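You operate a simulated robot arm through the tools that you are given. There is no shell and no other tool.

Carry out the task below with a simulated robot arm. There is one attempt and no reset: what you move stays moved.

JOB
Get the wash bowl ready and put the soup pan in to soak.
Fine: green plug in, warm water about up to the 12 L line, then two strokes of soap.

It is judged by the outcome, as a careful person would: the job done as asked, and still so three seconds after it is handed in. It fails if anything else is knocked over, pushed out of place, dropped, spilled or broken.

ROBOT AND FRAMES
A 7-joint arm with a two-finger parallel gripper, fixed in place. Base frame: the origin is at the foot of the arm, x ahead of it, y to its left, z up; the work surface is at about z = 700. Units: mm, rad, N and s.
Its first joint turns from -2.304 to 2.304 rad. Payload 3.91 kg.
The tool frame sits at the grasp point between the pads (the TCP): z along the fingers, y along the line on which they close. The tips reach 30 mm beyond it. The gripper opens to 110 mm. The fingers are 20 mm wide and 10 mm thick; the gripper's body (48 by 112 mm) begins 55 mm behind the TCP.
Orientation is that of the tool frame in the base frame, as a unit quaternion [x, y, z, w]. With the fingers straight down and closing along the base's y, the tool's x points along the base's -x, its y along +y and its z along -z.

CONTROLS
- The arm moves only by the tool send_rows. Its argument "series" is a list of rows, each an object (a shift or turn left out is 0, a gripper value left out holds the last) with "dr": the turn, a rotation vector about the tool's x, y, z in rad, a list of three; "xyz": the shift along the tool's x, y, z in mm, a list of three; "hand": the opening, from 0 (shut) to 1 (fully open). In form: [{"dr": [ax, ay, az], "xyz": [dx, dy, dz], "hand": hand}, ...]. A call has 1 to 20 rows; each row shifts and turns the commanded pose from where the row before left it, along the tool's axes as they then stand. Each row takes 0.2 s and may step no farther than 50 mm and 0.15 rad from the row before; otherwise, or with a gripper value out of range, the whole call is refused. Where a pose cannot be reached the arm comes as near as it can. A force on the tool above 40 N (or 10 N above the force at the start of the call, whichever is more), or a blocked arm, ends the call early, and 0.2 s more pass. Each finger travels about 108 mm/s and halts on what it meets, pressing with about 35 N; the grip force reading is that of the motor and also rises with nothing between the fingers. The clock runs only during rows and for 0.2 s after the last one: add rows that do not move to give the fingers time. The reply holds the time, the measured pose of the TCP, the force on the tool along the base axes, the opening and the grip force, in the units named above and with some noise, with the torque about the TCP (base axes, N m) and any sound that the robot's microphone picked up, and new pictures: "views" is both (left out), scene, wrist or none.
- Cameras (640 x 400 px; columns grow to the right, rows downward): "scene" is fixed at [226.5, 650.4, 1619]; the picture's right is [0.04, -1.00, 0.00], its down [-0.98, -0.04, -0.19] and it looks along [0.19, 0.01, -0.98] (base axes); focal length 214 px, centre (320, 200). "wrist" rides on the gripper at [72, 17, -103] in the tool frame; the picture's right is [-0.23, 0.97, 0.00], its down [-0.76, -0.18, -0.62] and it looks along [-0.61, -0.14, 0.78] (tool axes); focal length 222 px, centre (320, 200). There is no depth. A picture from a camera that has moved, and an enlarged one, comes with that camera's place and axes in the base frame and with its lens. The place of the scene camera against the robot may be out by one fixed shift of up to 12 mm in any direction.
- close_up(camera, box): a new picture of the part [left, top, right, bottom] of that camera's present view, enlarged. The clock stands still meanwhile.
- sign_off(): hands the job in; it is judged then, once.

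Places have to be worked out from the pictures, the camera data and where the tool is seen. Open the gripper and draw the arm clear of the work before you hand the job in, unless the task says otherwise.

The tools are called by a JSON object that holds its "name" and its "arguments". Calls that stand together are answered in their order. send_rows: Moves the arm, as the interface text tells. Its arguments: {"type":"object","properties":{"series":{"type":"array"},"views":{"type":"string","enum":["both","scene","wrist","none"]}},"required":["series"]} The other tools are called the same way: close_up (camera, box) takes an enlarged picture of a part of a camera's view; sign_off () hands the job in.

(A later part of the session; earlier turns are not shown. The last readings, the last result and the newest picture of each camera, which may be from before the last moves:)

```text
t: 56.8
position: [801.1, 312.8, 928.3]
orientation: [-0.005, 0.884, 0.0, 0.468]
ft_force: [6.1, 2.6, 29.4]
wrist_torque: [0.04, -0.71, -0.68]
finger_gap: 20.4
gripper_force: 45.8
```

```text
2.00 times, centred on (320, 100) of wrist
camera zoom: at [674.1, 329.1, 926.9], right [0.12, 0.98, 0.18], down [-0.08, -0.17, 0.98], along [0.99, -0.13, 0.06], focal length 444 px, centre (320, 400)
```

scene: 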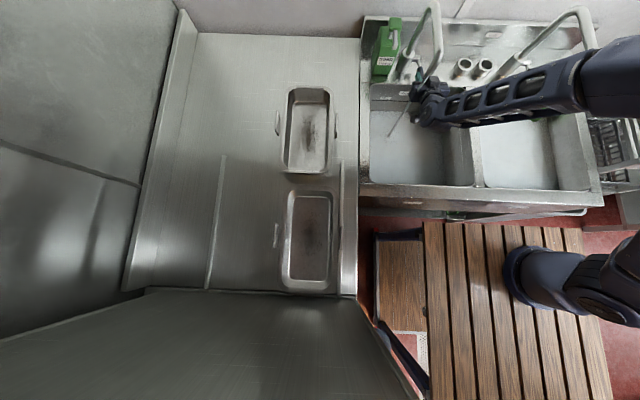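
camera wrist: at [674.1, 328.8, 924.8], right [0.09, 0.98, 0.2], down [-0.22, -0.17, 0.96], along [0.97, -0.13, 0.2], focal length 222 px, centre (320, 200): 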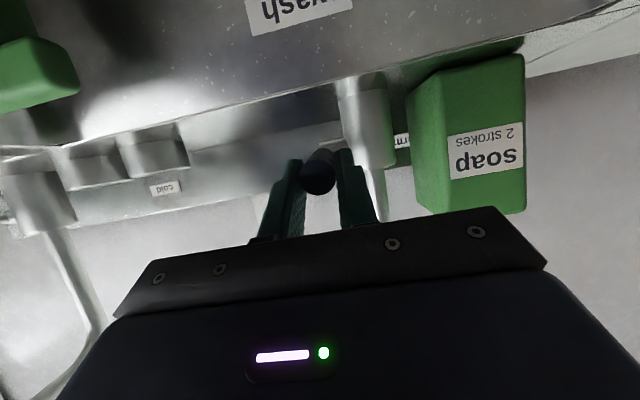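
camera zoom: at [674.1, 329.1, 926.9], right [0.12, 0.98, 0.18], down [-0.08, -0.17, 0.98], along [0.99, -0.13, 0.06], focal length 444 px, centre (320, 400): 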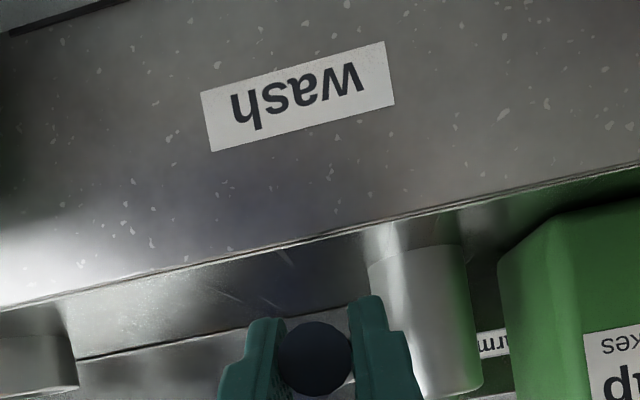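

The lever is fully closed and the level holds. I'll release, back out along the approach line, then slide right away from the spout.

{"name": "send_rows", "arguments": {"series": [{"hand": 0.45}, {}, {"xyz": [0, 0, -20]}, {"xyz": [0, 0, -35]}, {"xyz": [0, 0, -45]}, {"xyz": [0, -40, 0]}, {"xyz": [0, -40, 0]}, {"xyz": [0, -40, 0]}, {"xyz": [0, -40, 0]}, {}]}}

{"name": "close_up", "arguments": {"camera": "scene", "box": [360, 20, 520, 190]}}

```text
t: 59.0
position: [719.6, 151.1, 984.7]
orientation: [-0.006, 0.885, 0.0, 0.466]
ft_force: [-0.4, -0.5, 0.3]
wrist_torque: [0.0, -0.01, 0.02]
finger_gap: 49.3
gripper_force: 0.1
camera wrist: at [592.3, 168.0, 983.0], right [0.12, 0.98, 0.18], down [-0.08, -0.17, 0.98], along [0.99, -0.13, 0.06], focal length 222 px, centre (320, 200)
```

scene: 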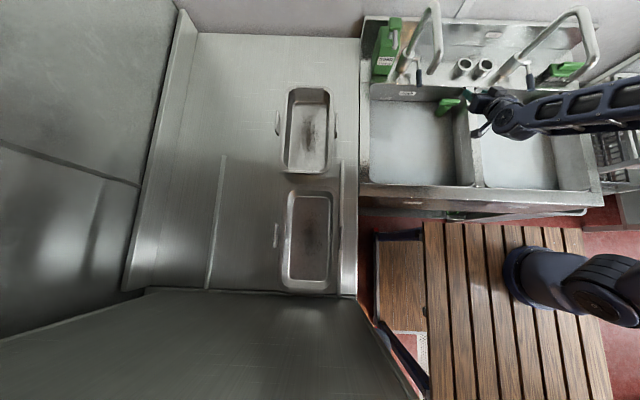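
wrist: 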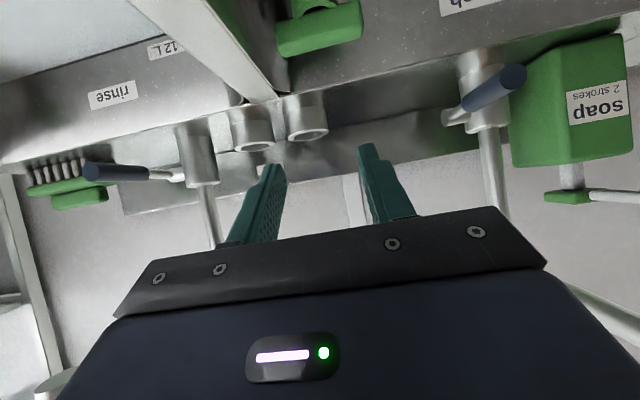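

```text
2.35 times, centred on (440, 105) of scene
camera zoom: at [226.5, 650.4, 1619.0], right [0.04, -1.0, 0.0], down [-0.98, -0.04, -0.19], along [0.19, 0.01, -0.98], focal length 505 px, centre (38, 424)
```

zoom: 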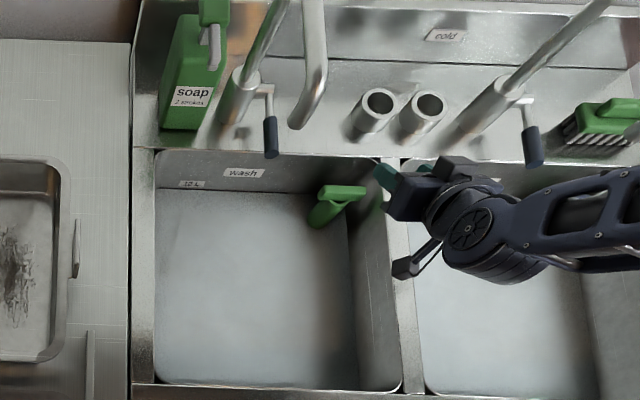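

The bowl is filled and the lever is back level. Now I'll look at the soap pump.

{"name": "close_up", "arguments": {"camera": "wrist", "box": [440, 20, 640, 220]}}

{"name": "close_up", "arguments": {"camera": "scene", "box": [360, 5, 440, 85]}}

```text
2.00 times, centred on (540, 120) of wrist
camera zoom: at [592.3, 168.0, 983.0], right [0.12, 0.98, 0.18], down [-0.08, -0.17, 0.98], along [0.99, -0.13, 0.06], focal length 444 px, centre (-120, 360)
```

zoom: 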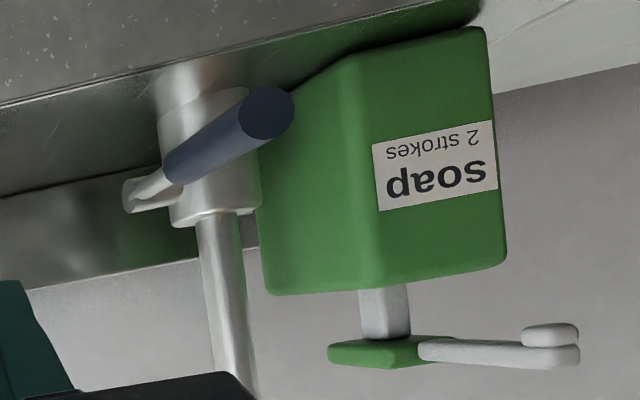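

```text
5.00 times, centred on (400, 45) of scene
camera zoom: at [226.5, 650.4, 1619.0], right [0.04, -1.0, 0.0], down [-0.98, -0.04, -0.19], along [0.19, 0.01, -0.98], focal length 1072 px, centre (-80, 975)
```

zoom: 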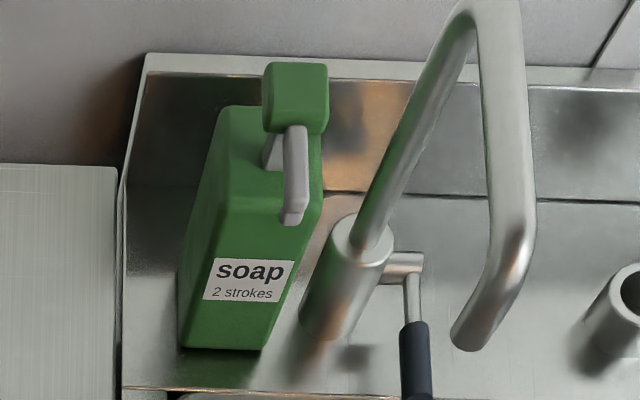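

The pump is clear: a green head on a grey stem, centred near (907, 446) with its top at about z = 1058, and the nozzle overhanging the bowl. I'll rise, close the fingers, and reorient to a mild outward tilt so the tip can reach over the head.

{"name": "send_rows", "arguments": {"series": [{"xyz": [-41, 0, -28], "hand": 0}, {"xyz": [-41, 0, -28]}, {"xyz": [-41, 0, -28]}, {"xyz": [-41, 0, -28]}, {"xyz": [-41, 0, -28]}, {"dr": [0, 0.1175, 0]}, {"dr": [0, 0.1175, 0]}, {"dr": [0, 0.1175, 0]}, {"dr": [0, 0.1175, 0]}, {"dr": [-0.054, 0, -0.0995]}, {"dr": [-0.054, 0, -0.0995]}, {"dr": [-0.054, 0, -0.0995]}, {"dr": [-0.054, 0, -0.0995]}, {}]}}

```text
t: 62.2
position: [646.3, 290.1, 1227.8]
orientation: [-0.304, 0.921, 0.07, 0.233]
ft_force: [-0.5, 0.1, 0.6]
wrist_torque: [0.0, -0.03, -0.03]
finger_gap: 0.0
gripper_force: 35.4
out of reach, approached as far as the arm can: row 11
stopped in row 14: the arm was blocked; the commanded pose is now the measured one
camera wrist: at [544.6, 238.2, 1284.0], right [-0.42, 0.9, 0.09], down [0.41, 0.09, 0.91], along [0.81, 0.42, -0.4], focal length 222 px, centre (320, 200)
```

scene: 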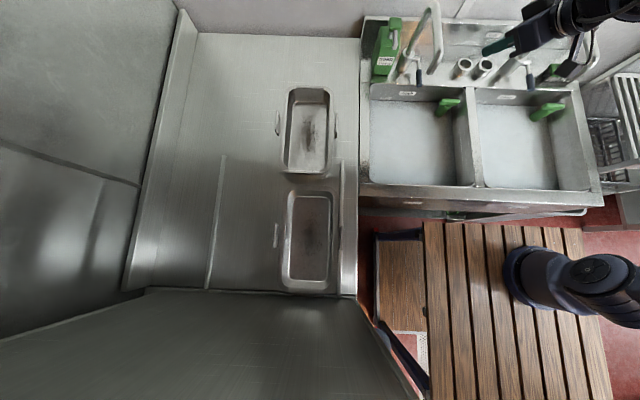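
wrist: 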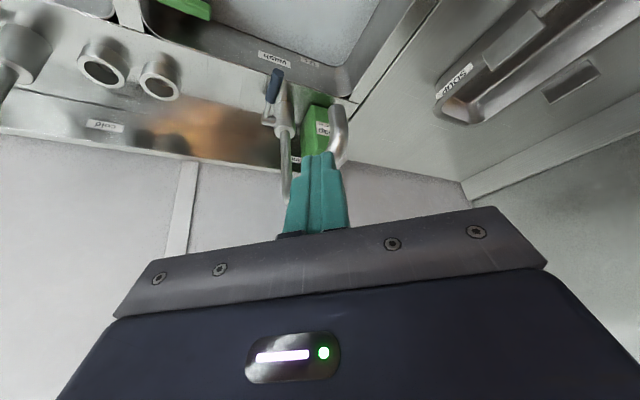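

The arm hit a joint limit partway but ended in nearly the tilt I wanted, with no contact. From here I'll move at this height to above the pump head.

{"name": "send_rows", "arguments": {"series": [{"xyz": [-37.3, -4.1, 20.1]}, {"xyz": [-37.3, -4.1, 20.1]}, {"xyz": [-37.3, -4.1, 20.1]}, {"xyz": [-37.3, -4.1, 20.1]}, {"xyz": [-37.3, -4.1, 20.1]}, {"xyz": [-37.3, -4.1, 20.1]}, {"xyz": [-37.3, -4.1, 20.1]}, {}]}}

{"name": "close_up", "arguments": {"camera": "wrist", "box": [220, 40, 420, 220]}}

```text
t: 64.0
position: [903.4, 440.3, 1225.4]
orientation: [-0.304, 0.922, 0.07, 0.231]
ft_force: [-0.1, -0.4, 0.7]
wrist_torque: [0.01, -0.02, -0.04]
finger_gap: 0.0
gripper_force: 34.4
camera wrist: at [803.1, 389.3, 1281.4], right [-0.42, 0.9, 0.1], down [0.41, 0.09, 0.91], along [0.81, 0.42, -0.41], focal length 222 px, centre (320, 200)
```

scene: 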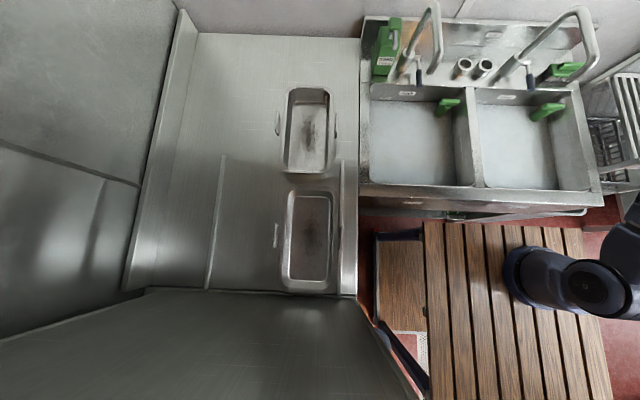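
wrist: 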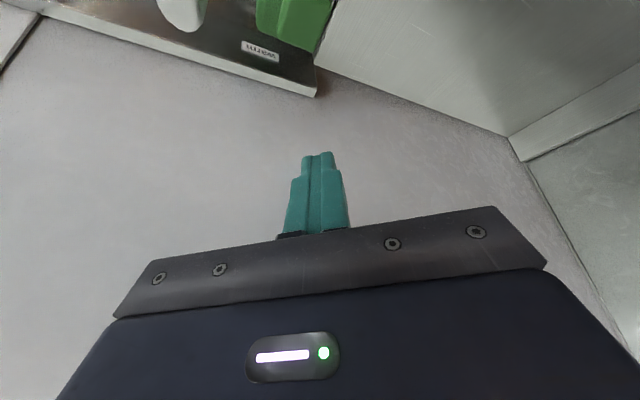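

```text
2.22 times, centred on (320, 130) of wrist
camera zoom: at [803.1, 389.3, 1281.4], right [-0.42, 0.9, 0.1], down [0.41, 0.09, 0.91], along [0.81, 0.42, -0.41], focal length 494 px, centre (320, 356)
```

zoom: 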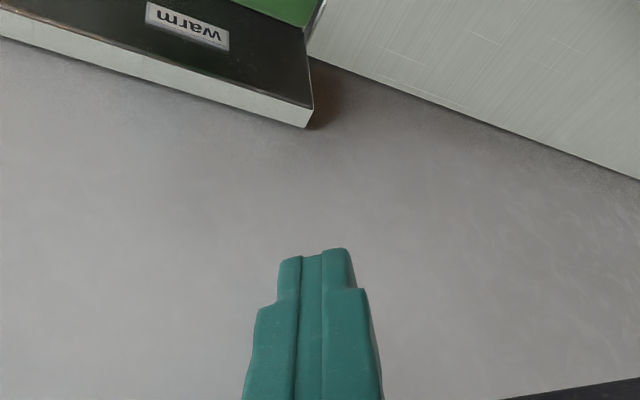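

Good: the "warm" label is confirmed, and the pump head's green shows below. I'll descend 45 mm and check alignment.

{"name": "send_rows", "arguments": {"series": [{"xyz": [10, 2.5, 20]}, {"xyz": [10, 0, 20]}, {}]}}

{"name": "close_up", "arguments": {"camera": "wrist", "box": [220, 0, 420, 200]}}

{"name": "close_up", "arguments": {"camera": "scene", "box": [350, 0, 450, 80]}}

```text
t: 64.8
position: [902.7, 442.3, 1178.9]
orientation: [-0.304, 0.922, 0.07, 0.231]
ft_force: [0.3, -0.1, -0.8]
wrist_torque: [0.02, 0.02, 0.02]
finger_gap: 0.0
gripper_force: 35.3
camera wrist: at [801.8, 390.5, 1236.4], right [-0.41, 0.9, 0.1], down [0.41, 0.09, 0.91], along [0.81, 0.42, -0.41], focal length 222 px, centre (320, 200)
```

scene: 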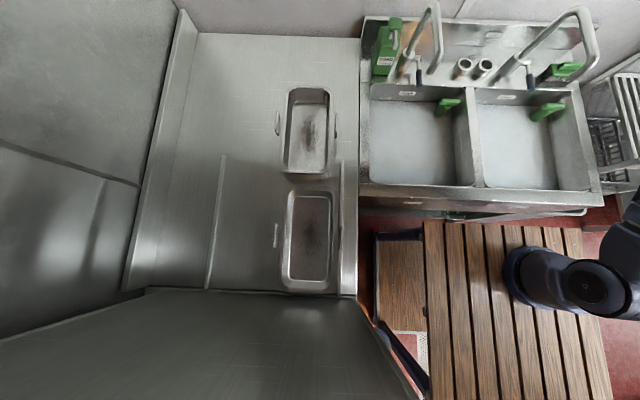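
wrist: 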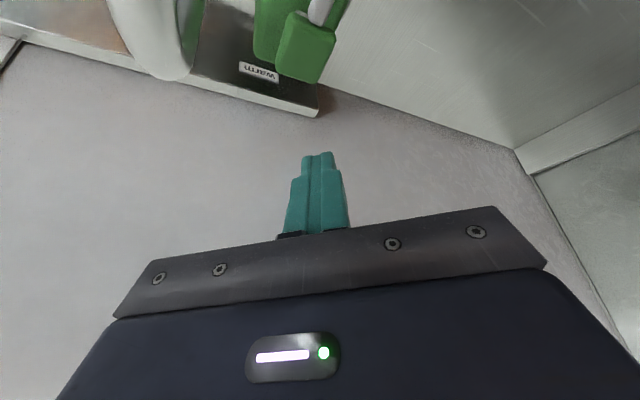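

```text
2.00 times, centred on (320, 100) of wrist
camera zoom: at [801.8, 390.5, 1236.4], right [-0.41, 0.9, 0.1], down [0.41, 0.09, 0.91], along [0.81, 0.42, -0.41], focal length 444 px, centre (320, 400)
```

zoom: 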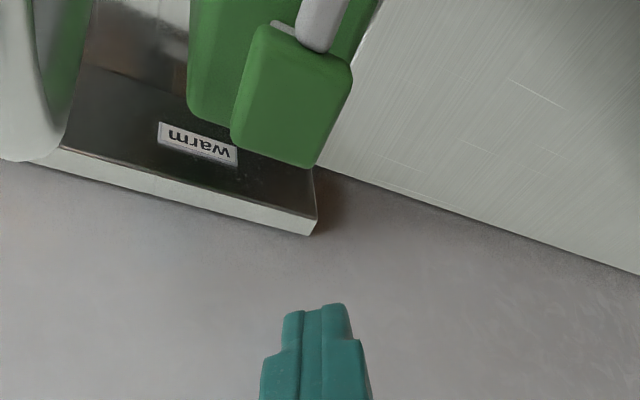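

```text
5.00 times, centred on (400, 40) of scene
camera zoom: at [226.5, 650.4, 1619.0], right [0.04, -1.0, 0.0], down [-0.98, -0.04, -0.19], along [0.19, 0.01, -0.98], focal length 1072 px, centre (-80, 1000)
```

zoom: 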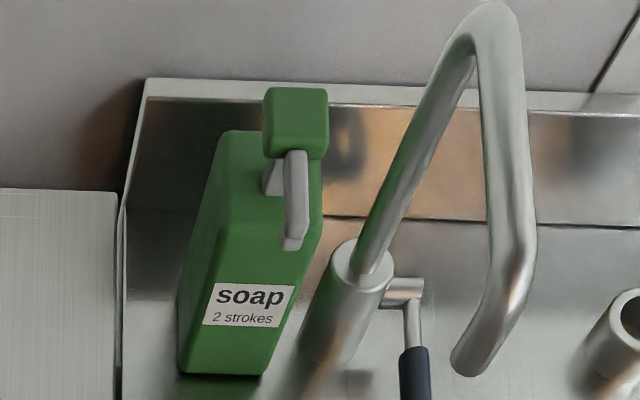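

The pump head's top face is centred near (902, 443). I'll descend to just above it.

{"name": "send_rows", "arguments": {"series": [{"xyz": [21, 1.2, 33.5]}, {"xyz": [21, 1.2, 33.5]}, {}]}}

{"name": "close_up", "arguments": {"camera": "wrist", "box": [220, 0, 420, 200]}}

{"name": "close_up", "arguments": {"camera": "scene", "box": [350, 0, 450, 80]}}

```text
t: 65.6
position: [895.4, 440.7, 1099.4]
orientation: [-0.303, 0.922, 0.071, 0.231]
ft_force: [-0.6, 1.1, -0.5]
wrist_torque: [0.0, 0.01, -0.02]
finger_gap: 0.0
gripper_force: 35.2
camera wrist: at [795.1, 389.2, 1156.9], right [-0.42, 0.9, 0.1], down [0.41, 0.09, 0.91], along [0.81, 0.42, -0.41], focal length 222 px, centre (320, 200)
```

scene: 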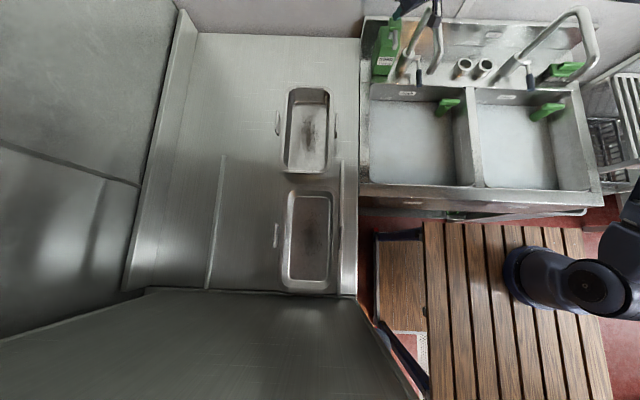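
wrist: 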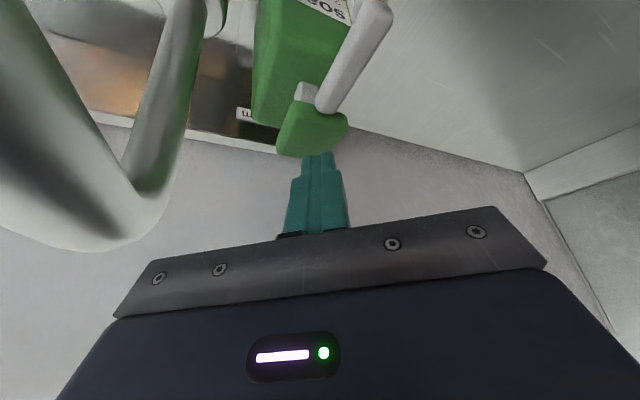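

```text
2.00 times, centred on (320, 100) of wrist
camera zoom: at [795.1, 389.2, 1156.9], right [-0.42, 0.9, 0.1], down [0.41, 0.09, 0.91], along [0.81, 0.42, -0.41], focal length 444 px, centre (320, 400)
```

zoom: 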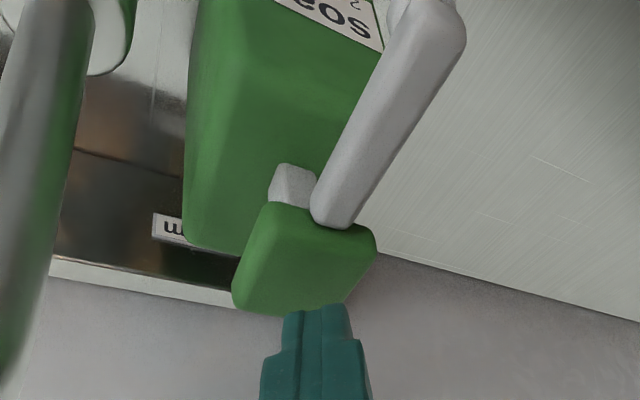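

```text
5.00 times, centred on (400, 40) of scene
camera zoom: at [226.5, 650.4, 1619.0], right [0.04, -1.0, 0.0], down [-0.98, -0.04, -0.19], along [0.19, 0.01, -0.98], focal length 1072 px, centre (-80, 1000)
```

zoom: 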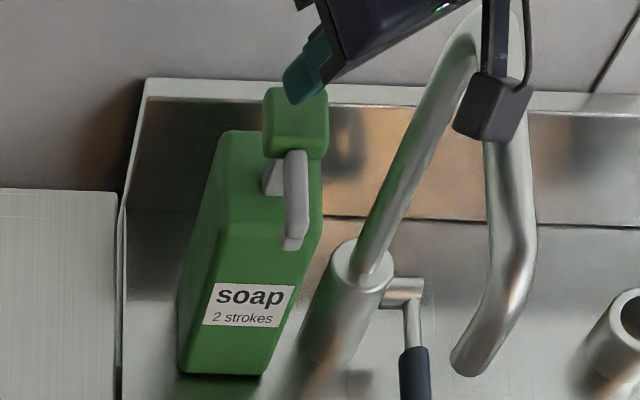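

The wrist camera housing is close to the spout here, so pressing further in this orientation is risky. I'll rise, back off, and turn the tool so the camera sits on the left side, away from the spout.

{"name": "send_rows", "arguments": {"series": [{"xyz": [-20.5, -0.5, -38.2]}, {"xyz": [-20.5, -0.5, -38.2]}, {"xyz": [-20.5, -0.5, -38.2]}, {"xyz": [32.9, 2.7, -17.7]}, {"xyz": [32.9, 2.7, -17.7]}, {"xyz": [32.9, 2.7, -17.7]}, {"dr": [0, 0.1225, 0]}, {"dr": [0, 0.1225, 0]}, {"dr": [0, 0.1225, 0]}, {"dr": [0, 0.1225, 0]}, {}], "views": "none"}}

{"name": "send_rows", "arguments": {"series": [{"dr": [0, 0, 0.145]}, {"dr": [0, 0, 0.145]}, {"dr": [0, 0, 0.145]}, {"dr": [0, 0, 0.145]}, {"dr": [0, 0, 0.145]}, {"dr": [0, 0, 0.145]}, {"dr": [0, 0, 0.145]}, {"dr": [0, 0, 0.145]}, {"dr": [0, 0, 0.145]}, {"dr": [0, 0, 0.145]}, {"dr": [0, 0, 0.145]}, {"dr": [0, 0, 0.145]}, {"dr": [0, 0, 0.145]}, {"dr": [0, 0, 0.145]}, {"dr": [0, 0, 0.145]}, {}]}}

```text
t: 68.0
position: [802.5, 381.3, 1231.4]
orientation: [-0.312, 0.95, -0.006, -0.001]
ft_force: [0.7, -0.4, 0.2]
wrist_torque: [0.0, 0.0, -0.01]
finger_gap: 0.1
gripper_force: 34.7
```

```text
t: 71.4
position: [803.9, 381.7, 1232.4]
orientation: [0.698, 0.716, -0.003, 0.006]
ft_force: [0.4, -0.8, -0.6]
wrist_torque: [0.01, -0.01, -0.02]
finger_gap: 0.1
gripper_force: 35.1
camera wrist: at [817.8, 456.0, 1334.2], right [0.98, -0.2, 0.01], down [-0.16, -0.76, 0.63], along [-0.12, -0.62, -0.78], focal length 222 px, centre (320, 200)
```

scene: 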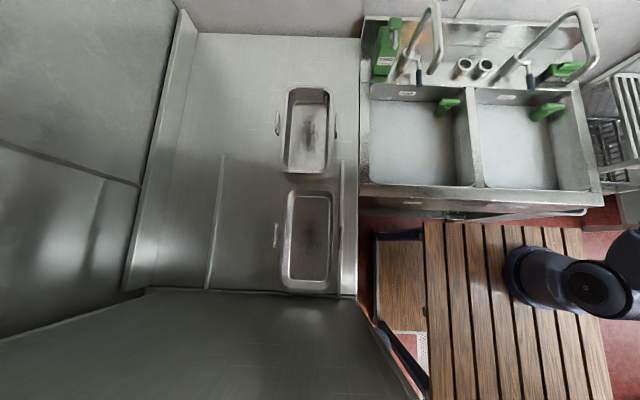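
wrist: 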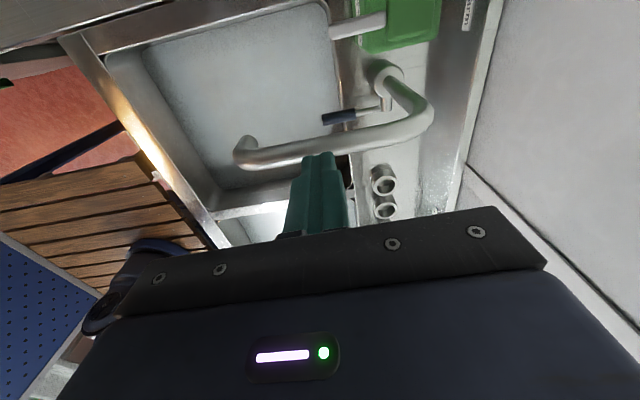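

The orientation is good, with the camera now on the left. I'll tilt slightly toward +x and move over the pump head.

{"name": "send_rows", "arguments": {"series": [{"dr": [-0.117, 0, 0]}, {"dr": [-0.117, 0, 0]}, {"dr": [-0.117, 0, 0]}, {"xyz": [19.6, 30.9, 11]}, {"xyz": [19.6, 30.9, 11]}, {"xyz": [19.6, 30.9, 11]}, {"xyz": [0, -13.7, 37.6]}, {"xyz": [0, -6, 18]}, {}]}}

{"name": "close_up", "arguments": {"camera": "wrist", "box": [220, 0, 420, 200]}}

{"name": "close_up", "arguments": {"camera": "scene", "box": [350, 0, 450, 80]}}

```text
t: 73.4
position: [900.6, 440.6, 1173.1]
orientation: [0.685, 0.707, 0.123, 0.127]
ft_force: [0.0, 0.2, -0.3]
wrist_torque: [0.01, 0.0, 0.01]
finger_gap: 0.0
gripper_force: 35.2
camera wrist: at [878.8, 515.1, 1274.9], right [0.92, -0.2, 0.34], down [-0.36, -0.77, 0.53], along [0.16, -0.61, -0.78], focal length 222 px, centre (320, 200)
```

scene: 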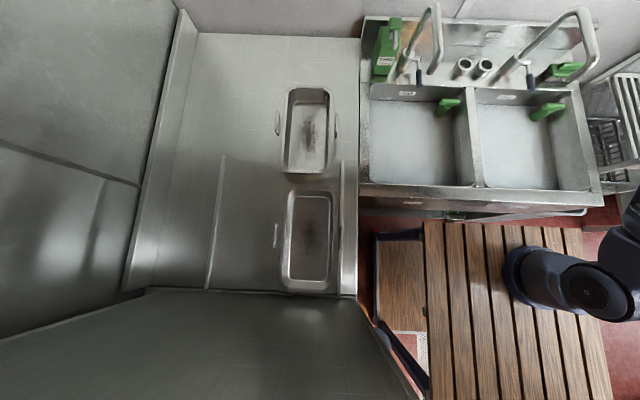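
wrist: 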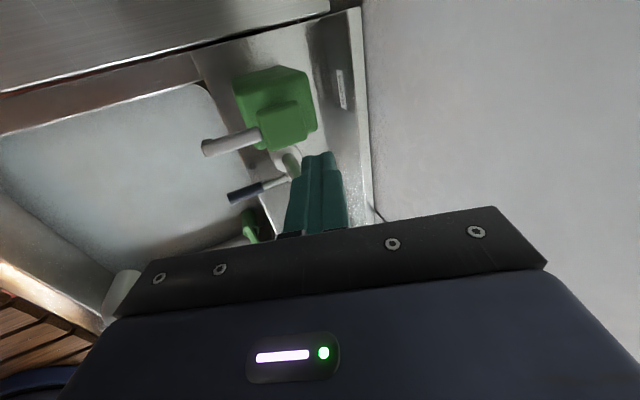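

```text
2.00 times, centred on (320, 100) of wrist
camera zoom: at [878.8, 515.1, 1274.9], right [0.92, -0.2, 0.34], down [-0.36, -0.77, 0.53], along [0.16, -0.61, -0.78], focal length 444 px, centre (320, 400)
```

zoom: 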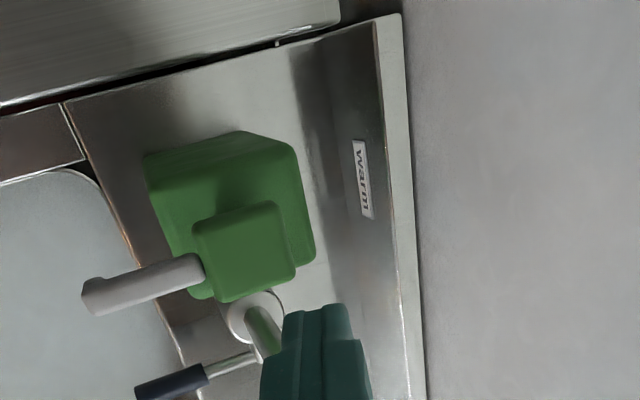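

```text
5.00 times, centred on (400, 40) of scene
camera zoom: at [226.5, 650.4, 1619.0], right [0.04, -1.0, 0.0], down [-0.98, -0.04, -0.19], along [0.19, 0.01, -0.98], focal length 1072 px, centre (-80, 1000)
```

zoom: 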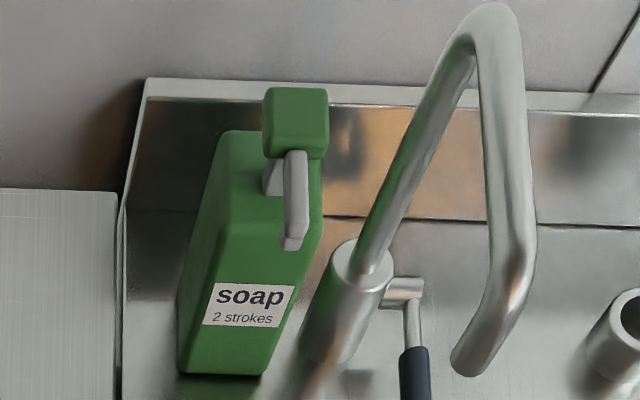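

The head is centred at about (905, 446) and the nozzle overhangs the bowl. I'll descend to just above contact, then press in small steps.

{"name": "send_rows", "arguments": {"series": [{"xyz": [2.9, -10.5, 33.4]}, {"xyz": [2.9, -9, 28]}, {}]}}

{"name": "close_up", "arguments": {"camera": "wrist", "box": [220, 40, 420, 220]}}

{"name": "close_up", "arguments": {"camera": "scene", "box": [350, 0, 450, 80]}}

```text
t: 74.2
position: [904.3, 446.1, 1108.0]
orientation: [0.685, 0.706, 0.123, 0.128]
ft_force: [0.1, 0.4, -1.1]
wrist_torque: [0.0, 0.0, 0.0]
finger_gap: 0.2
gripper_force: 34.9
camera wrist: at [882.1, 520.2, 1209.8], right [0.92, -0.2, 0.34], down [-0.36, -0.77, 0.53], along [0.16, -0.61, -0.78], focal length 222 px, centre (320, 200)
```

scene: 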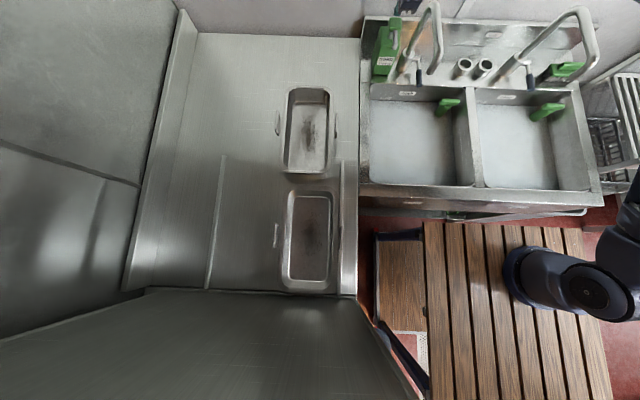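
wrist: 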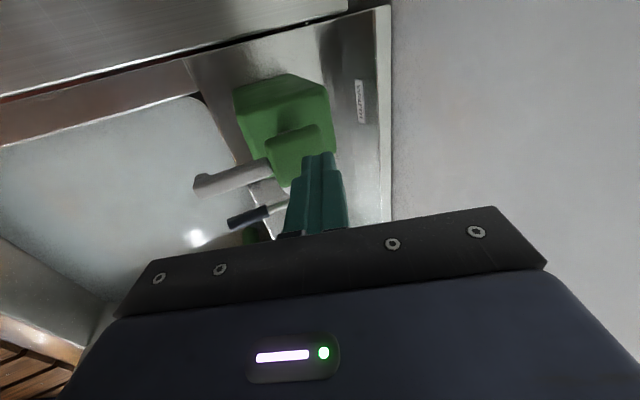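

```text
2.22 times, centred on (320, 130) of wrist
camera zoom: at [882.1, 520.2, 1209.8], right [0.92, -0.2, 0.34], down [-0.36, -0.77, 0.53], along [0.16, -0.61, -0.78], focal length 494 px, centre (320, 356)
```

zoom: 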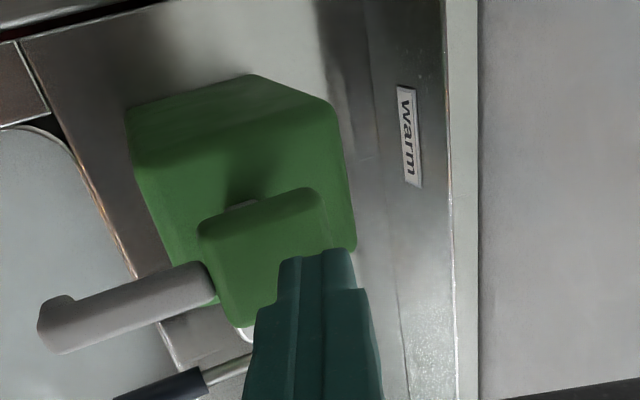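

```text
5.00 times, centred on (400, 40) of scene
camera zoom: at [226.5, 650.4, 1619.0], right [0.04, -1.0, 0.0], down [-0.98, -0.04, -0.19], along [0.19, 0.01, -0.98], focal length 1072 px, centre (-80, 1000)
```

zoom: 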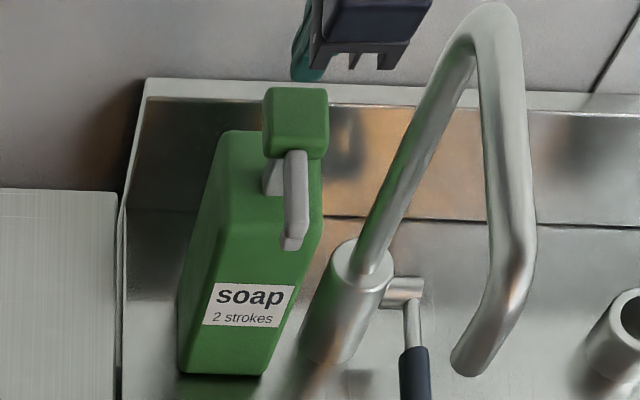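

The tip corner is over the head's centre. I'll press down gradually.

{"name": "send_rows", "arguments": {"series": [{"xyz": [1, -4.4, 3.7]}, {"xyz": [0, -1.4, 3.75]}, {"xyz": [0, -1.4, 3.75]}, {"xyz": [0, -1.4, 3.75]}, {"xyz": [0, -1.4, 3.75]}, {}], "views": "scene"}}

{"name": "close_up", "arguments": {"camera": "wrist", "box": [220, 40, 420, 220]}}

{"name": "close_up", "arguments": {"camera": "scene", "box": [350, 0, 450, 80]}}

```text
t: 75.6
position: [899.9, 449.1, 1088.3]
orientation: [0.685, 0.707, 0.123, 0.126]
ft_force: [0.9, -0.3, 2.1]
wrist_torque: [0.03, -0.04, 0.01]
finger_gap: 0.0
gripper_force: 34.9
```

scene: 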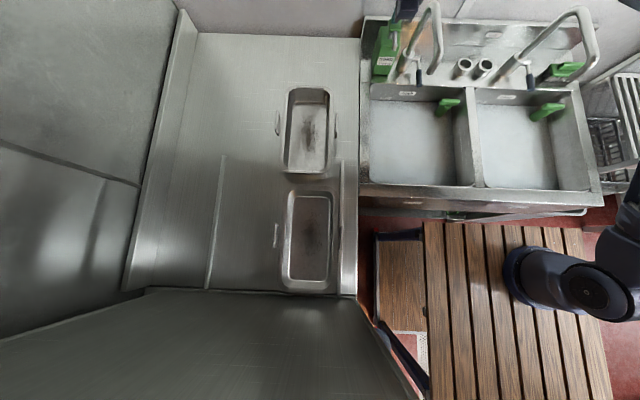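

```text
2.22 times, centred on (320, 130) of wrist
camera zoom: at [878.3, 521.9, 1189.5], right [0.92, -0.2, 0.34], down [-0.36, -0.77, 0.53], along [0.16, -0.61, -0.78], focal length 494 px, centre (320, 356)
```

zoom: 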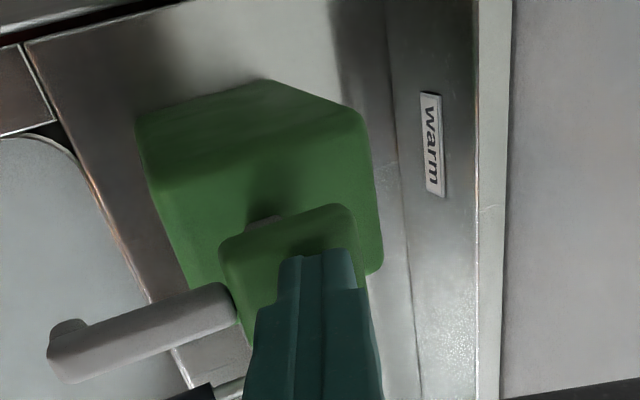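

```text
5.00 times, centred on (400, 40) of scene
camera zoom: at [226.5, 650.4, 1619.0], right [0.04, -1.0, 0.0], down [-0.98, -0.04, -0.19], along [0.19, 0.01, -0.98], focal length 1072 px, centre (-80, 1000)
```

zoom: 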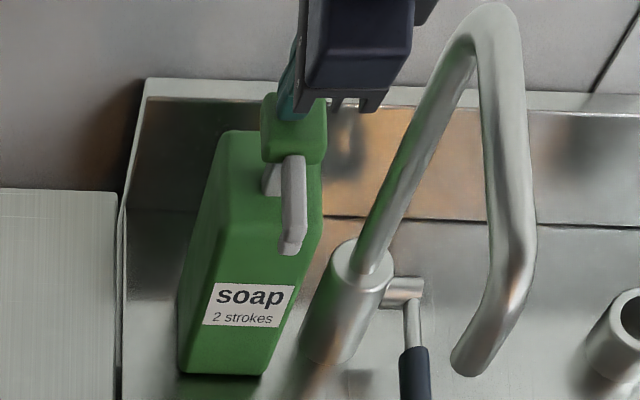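

Contact is made and the head is starting to sink at about 3 N. I'll press it through a full stroke.

{"name": "send_rows", "arguments": {"series": [{"xyz": [0, -1.4, 3.75]}, {"xyz": [0, -1.4, 3.75]}, {"xyz": [0, -1.4, 3.75]}, {"xyz": [0, -1.4, 3.75]}, {}], "views": "scene"}}

{"name": "close_up", "arguments": {"camera": "wrist", "box": [180, 40, 420, 240]}}

{"name": "close_up", "arguments": {"camera": "scene", "box": [350, 0, 450, 80]}}

```text
t: 76.8
position: [899.1, 447.5, 1075.5]
orientation: [0.685, 0.706, 0.125, 0.127]
ft_force: [3.2, 4.4, 32.0]
wrist_torque: [0.21, -0.18, 0.03]
finger_gap: 0.0
gripper_force: 34.6
```

scene: 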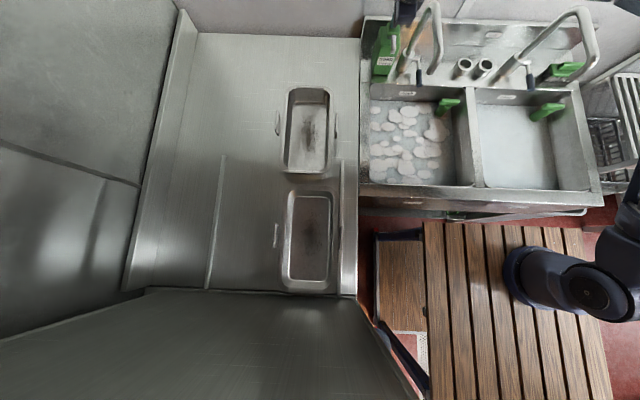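

```text
2.00 times, centred on (300, 140) of wrist
camera zoom: at [877.7, 521.4, 1176.6], right [0.92, -0.2, 0.34], down [-0.36, -0.77, 0.53], along [0.16, -0.61, -0.78], focal length 444 px, centre (360, 320)
```

zoom: 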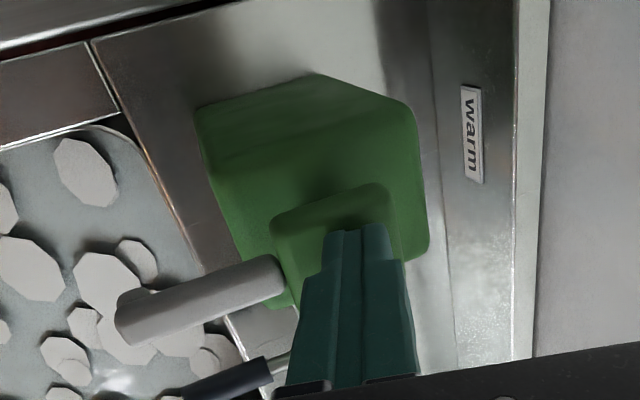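

```text
5.00 times, centred on (400, 40) of scene
camera zoom: at [226.5, 650.4, 1619.0], right [0.04, -1.0, 0.0], down [-0.98, -0.04, -0.19], along [0.19, 0.01, -0.98], focal length 1072 px, centre (-80, 1000)
```

zoom: 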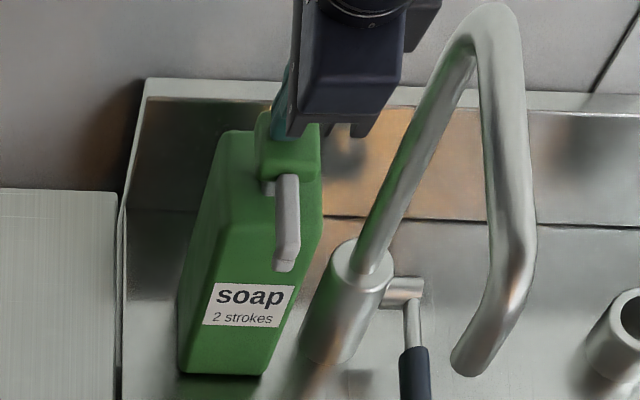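

The first stroke is done: foam has appeared in the wash bowl and the head bottomed at 32 N. I'll lift fully so the head returns.

{"name": "send_rows", "arguments": {"series": [{"xyz": [0, 2.8, -7.5]}, {"xyz": [0, 2.8, -7.5]}, {"xyz": [0, 2.8, -7.5]}, {}, {}], "views": "scene"}}

{"name": "close_up", "arguments": {"camera": "scene", "box": [350, 0, 450, 80]}}

{"name": "close_up", "arguments": {"camera": "wrist", "box": [180, 40, 420, 240]}}

```text
t: 78.0
position: [900.0, 448.3, 1095.1]
orientation: [0.685, 0.706, 0.123, 0.127]
ft_force: [-1.4, 0.1, 0.5]
wrist_torque: [0.0, -0.01, 0.01]
finger_gap: 0.0
gripper_force: 35.3
```

scene: 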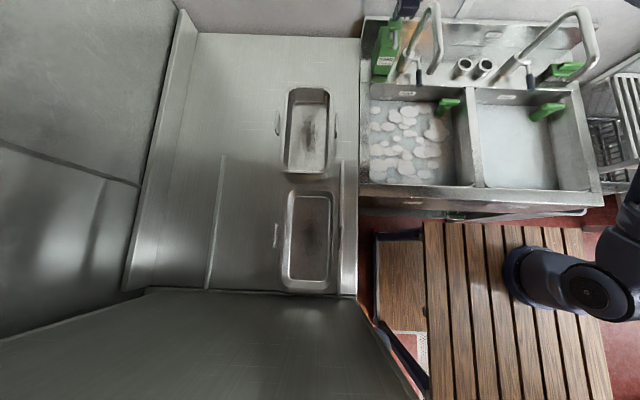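

```text
5.00 times, centred on (400, 40) of scene
camera zoom: at [226.5, 650.4, 1619.0], right [0.04, -1.0, 0.0], down [-0.98, -0.04, -0.19], along [0.19, 0.01, -0.98], focal length 1072 px, centre (-80, 1000)
```

zoom: 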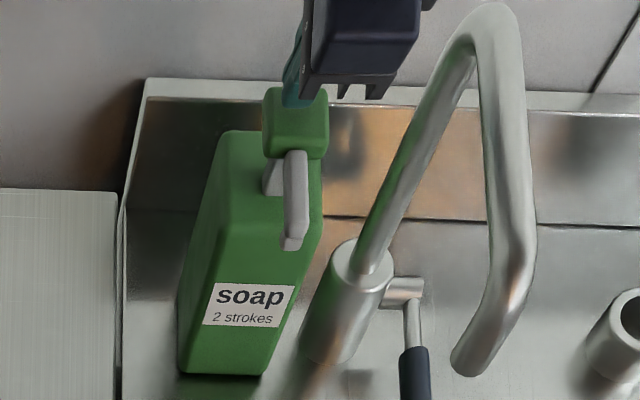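

```text
2.00 times, centred on (300, 140) of wrist
camera zoom: at [878.6, 521.4, 1196.8], right [0.92, -0.2, 0.34], down [-0.36, -0.77, 0.53], along [0.16, -0.61, -0.78], focal length 444 px, centre (360, 320)
```

zoom: 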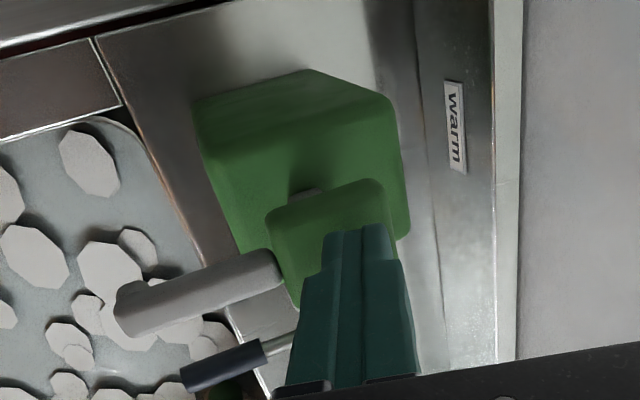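

The head has returned fully. Now the second stroke, followed by a full lift.

{"name": "send_rows", "arguments": {"series": [{"xyz": [0, -1.4, 3.75]}, {"xyz": [0, -1.4, 3.75]}, {"xyz": [0, -1.4, 3.75]}, {"xyz": [0, -1.4, 3.75]}, {"xyz": [0, -1.4, 3.75]}, {"xyz": [0, -1.4, 3.75]}, {}], "views": "scene"}}

{"name": "close_up", "arguments": {"camera": "scene", "box": [350, 0, 450, 80]}}

```text
t: 79.6
position: [900.9, 448.3, 1075.4]
orientation: [0.685, 0.706, 0.125, 0.127]
ft_force: [2.6, -3.2, 35.8]
wrist_torque: [-0.06, -0.14, 0.01]
finger_gap: 0.0
gripper_force: 35.2
```

scene: 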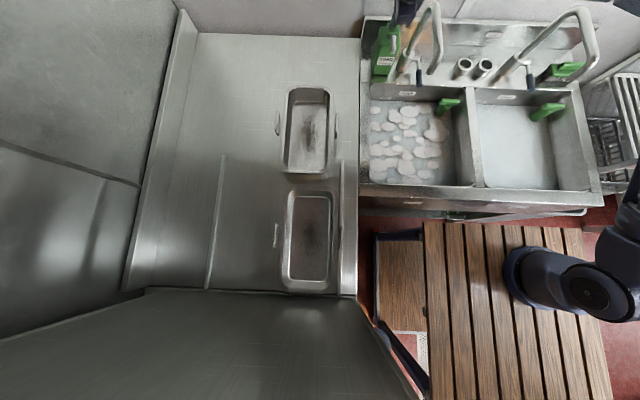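

```text
5.00 times, centred on (400, 40) of scene
camera zoom: at [226.5, 650.4, 1619.0], right [0.04, -1.0, 0.0], down [-0.98, -0.04, -0.19], along [0.19, 0.01, -0.98], focal length 1072 px, centre (-80, 1000)
```

zoom: 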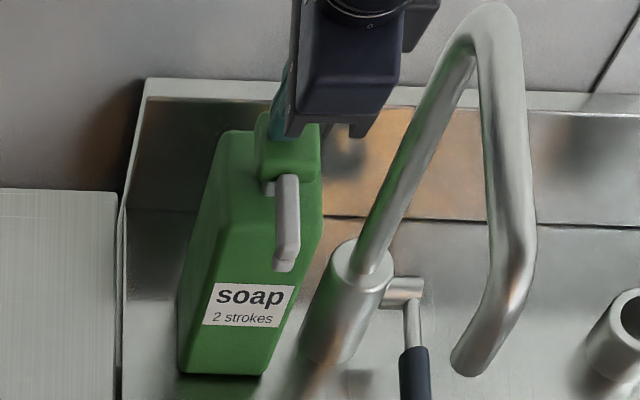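

The second stroke bottomed at 36 N. I'll lift well clear and look at the bowl.

{"name": "send_rows", "arguments": {"series": [{"xyz": [0, 2.8, -7.5]}, {"xyz": [0, 2.8, -7.5]}, {"xyz": [0, 10, -28]}, {"xyz": [0, 15, -40]}, {"xyz": [0, 15, -40]}, {"xyz": [0, 15, -40]}, {}]}}

{"name": "close_up", "arguments": {"camera": "scene", "box": [350, 0, 480, 190]}}

```text
t: 81.2
position: [901.4, 452.7, 1246.4]
orientation: [0.686, 0.706, 0.123, 0.126]
ft_force: [0.4, -0.1, -0.4]
wrist_torque: [0.0, 0.0, 0.0]
finger_gap: 0.0
gripper_force: 35.1
camera wrist: at [879.0, 525.5, 1348.0], right [0.92, -0.2, 0.34], down [-0.36, -0.77, 0.53], along [0.16, -0.61, -0.78], focal length 222 px, centre (320, 200)
```

scene: 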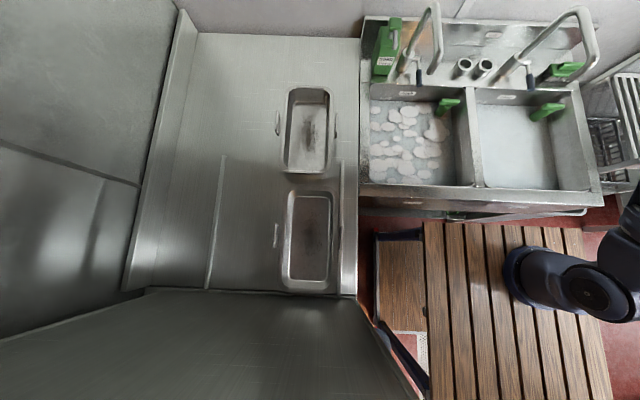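
wrist: 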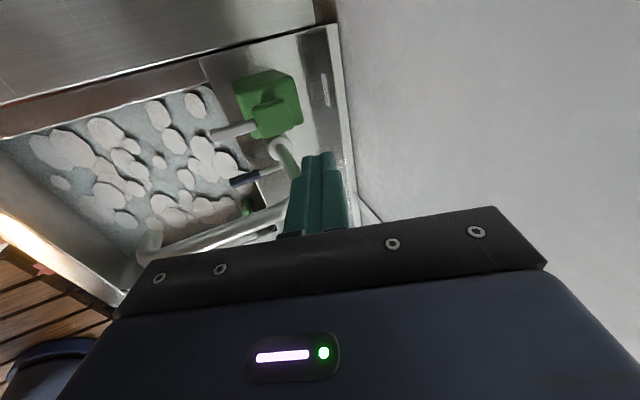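

```text
2.11 times, centred on (415, 95) of scene
camera zoom: at [226.5, 650.4, 1619.0], right [0.04, -1.0, 0.0], down [-0.98, -0.04, -0.19], along [0.19, 0.01, -0.98], focal length 452 px, centre (120, 421)
```

zoom: 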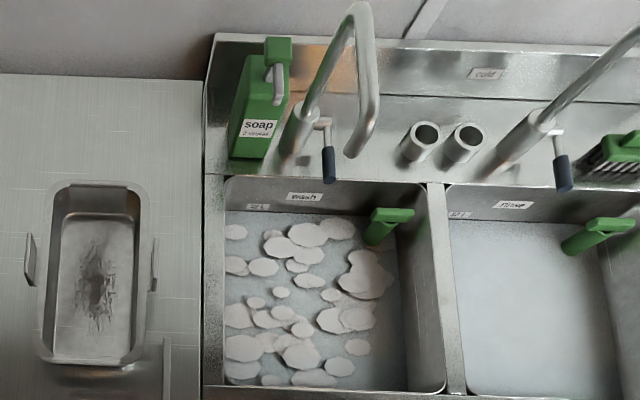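

Foam is in, and the soap bottle and tap are undisturbed. Next is the pan: I'll return the tool upright, move back over the bowl, and turn the camera toward the pans to read their labels.

{"name": "send_rows", "arguments": {"series": [{"dr": [0.117, 0, 0]}, {"dr": [0.117, 0, 0]}, {"dr": [0.117, 0, 0]}, {"xyz": [-15, -45, -5]}, {"xyz": [-15, -45, -5]}, {"xyz": [-15, -45, -5]}, {"xyz": [-15, -45, -5]}, {"xyz": [-15, -45, -5]}, {"xyz": [-15, -45, -5]}, {"xyz": [-15, -45, 0]}, {}], "views": "none"}}

{"name": "send_rows", "arguments": {"series": [{"dr": [0, 0, -0.145]}, {"dr": [0, 0, -0.145]}, {"dr": [0, 0, -0.145]}, {"dr": [0, 0, -0.145]}, {"dr": [0, 0, -0.145]}, {"dr": [0, 0, -0.145]}, {"dr": [0, 0, -0.145]}, {"dr": [0, 0, -0.145]}, {"dr": [0, 0, -0.145]}, {"dr": [0, 0, -0.145]}, {"dr": [0, 0, -0.145]}, {"dr": [0, 0, -0.145]}, {"dr": [0, 0, -0.145]}, {"dr": [0, 0, -0.145]}, {"dr": [0, 0, -0.145]}, {"dr": [0, 0, -0.145]}, {"dr": [0, 0, -0.145]}, {}]}}

```text
t: 83.6
position: [591.3, 336.1, 1274.5]
orientation: [0.697, 0.717, -0.003, 0.004]
ft_force: [1.2, 0.1, 0.6]
wrist_torque: [0.0, -0.02, 0.0]
finger_gap: 0.1
gripper_force: 35.1
```

```text
t: 87.4
position: [588.8, 335.9, 1275.8]
orientation: [-0.446, 0.895, -0.005, 0.0]
ft_force: [0.3, 0.8, 0.3]
wrist_torque: [0.0, 0.03, -0.02]
finger_gap: 0.3
gripper_force: 34.8
camera wrist: at [531.6, 290.8, 1378.7], right [-0.64, 0.77, -0.01], down [0.6, 0.51, 0.62], along [0.48, 0.39, -0.78], focal length 222 px, centre (320, 200)
```

scene: 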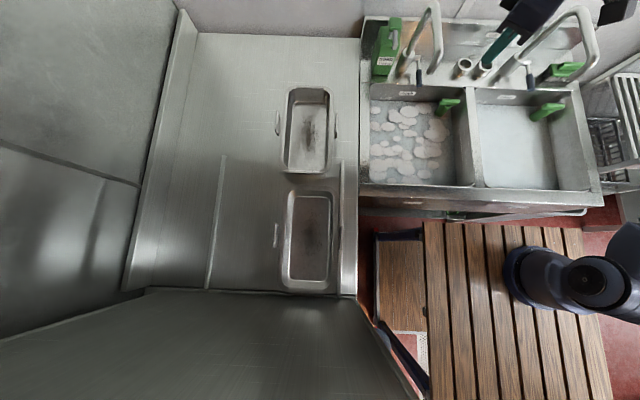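
wrist: 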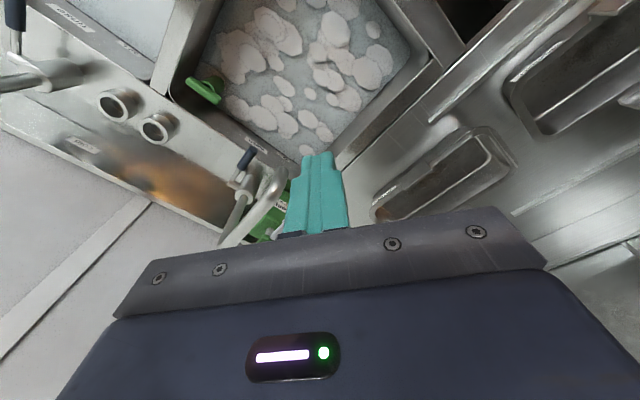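

Both pans are in view, so I'll enlarge them to find the labels.

{"name": "close_up", "arguments": {"camera": "wrist", "box": [360, 100, 540, 230]}}

{"name": "close_up", "arguments": {"camera": "wrist", "box": [440, 0, 640, 150]}}

{"name": "close_up", "arguments": {"camera": "scene", "box": [260, 170, 380, 310]}}

{"name": "close_up", "arguments": {"camera": "scene", "box": [260, 70, 380, 200]}}

```text
3.08 times, centred on (450, 165) of wrist
camera zoom: at [531.6, 290.8, 1378.7], right [-0.64, 0.77, -0.01], down [0.6, 0.51, 0.62], along [0.48, 0.39, -0.78], focal length 684 px, centre (-80, 308)
```

zoom: 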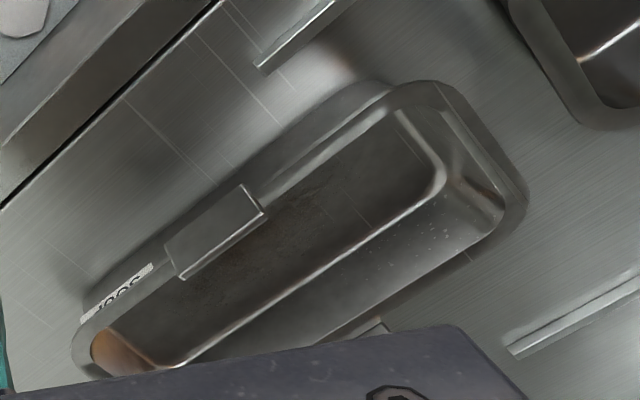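

```text
2.67 times, centred on (540, 75) of wrist
camera zoom: at [531.6, 290.8, 1378.7], right [-0.64, 0.77, -0.01], down [0.6, 0.51, 0.62], along [0.48, 0.39, -0.78], focal length 592 px, centre (-267, 533)
```

zoom: 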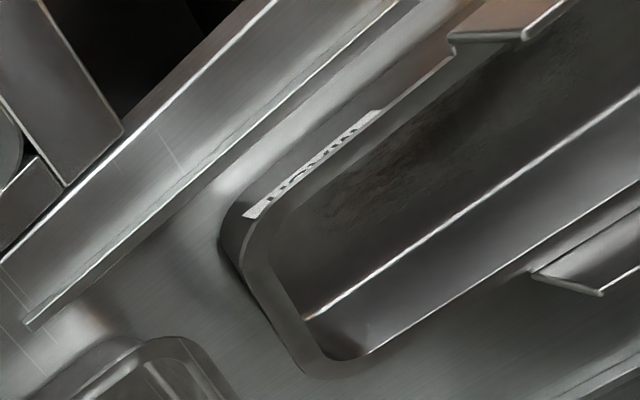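

```text
2.86 times, centred on (320, 240) of scene
camera zoom: at [226.5, 650.4, 1619.0], right [0.04, -1.0, 0.0], down [-0.98, -0.04, -0.19], along [0.19, 0.01, -0.98], focal length 613 px, centre (320, 86)
```

zoom: 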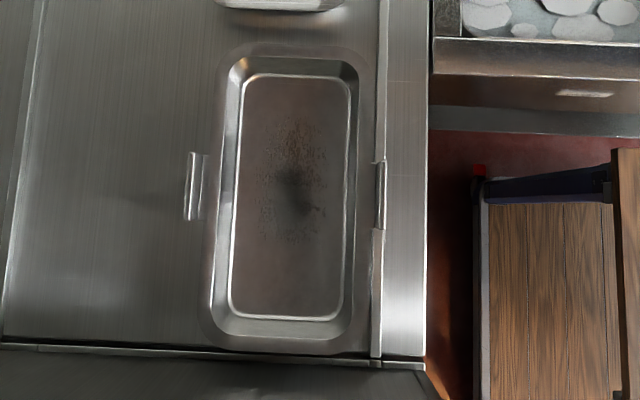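

```text
3.08 times, centred on (320, 135) of scene
camera zoom: at [226.5, 650.4, 1619.0], right [0.04, -1.0, 0.0], down [-0.98, -0.04, -0.19], along [0.19, 0.01, -0.98], focal length 660 px, centre (320, 400)
```

zoom: 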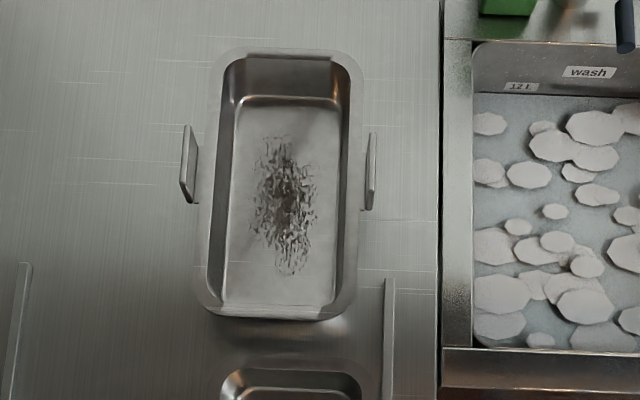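

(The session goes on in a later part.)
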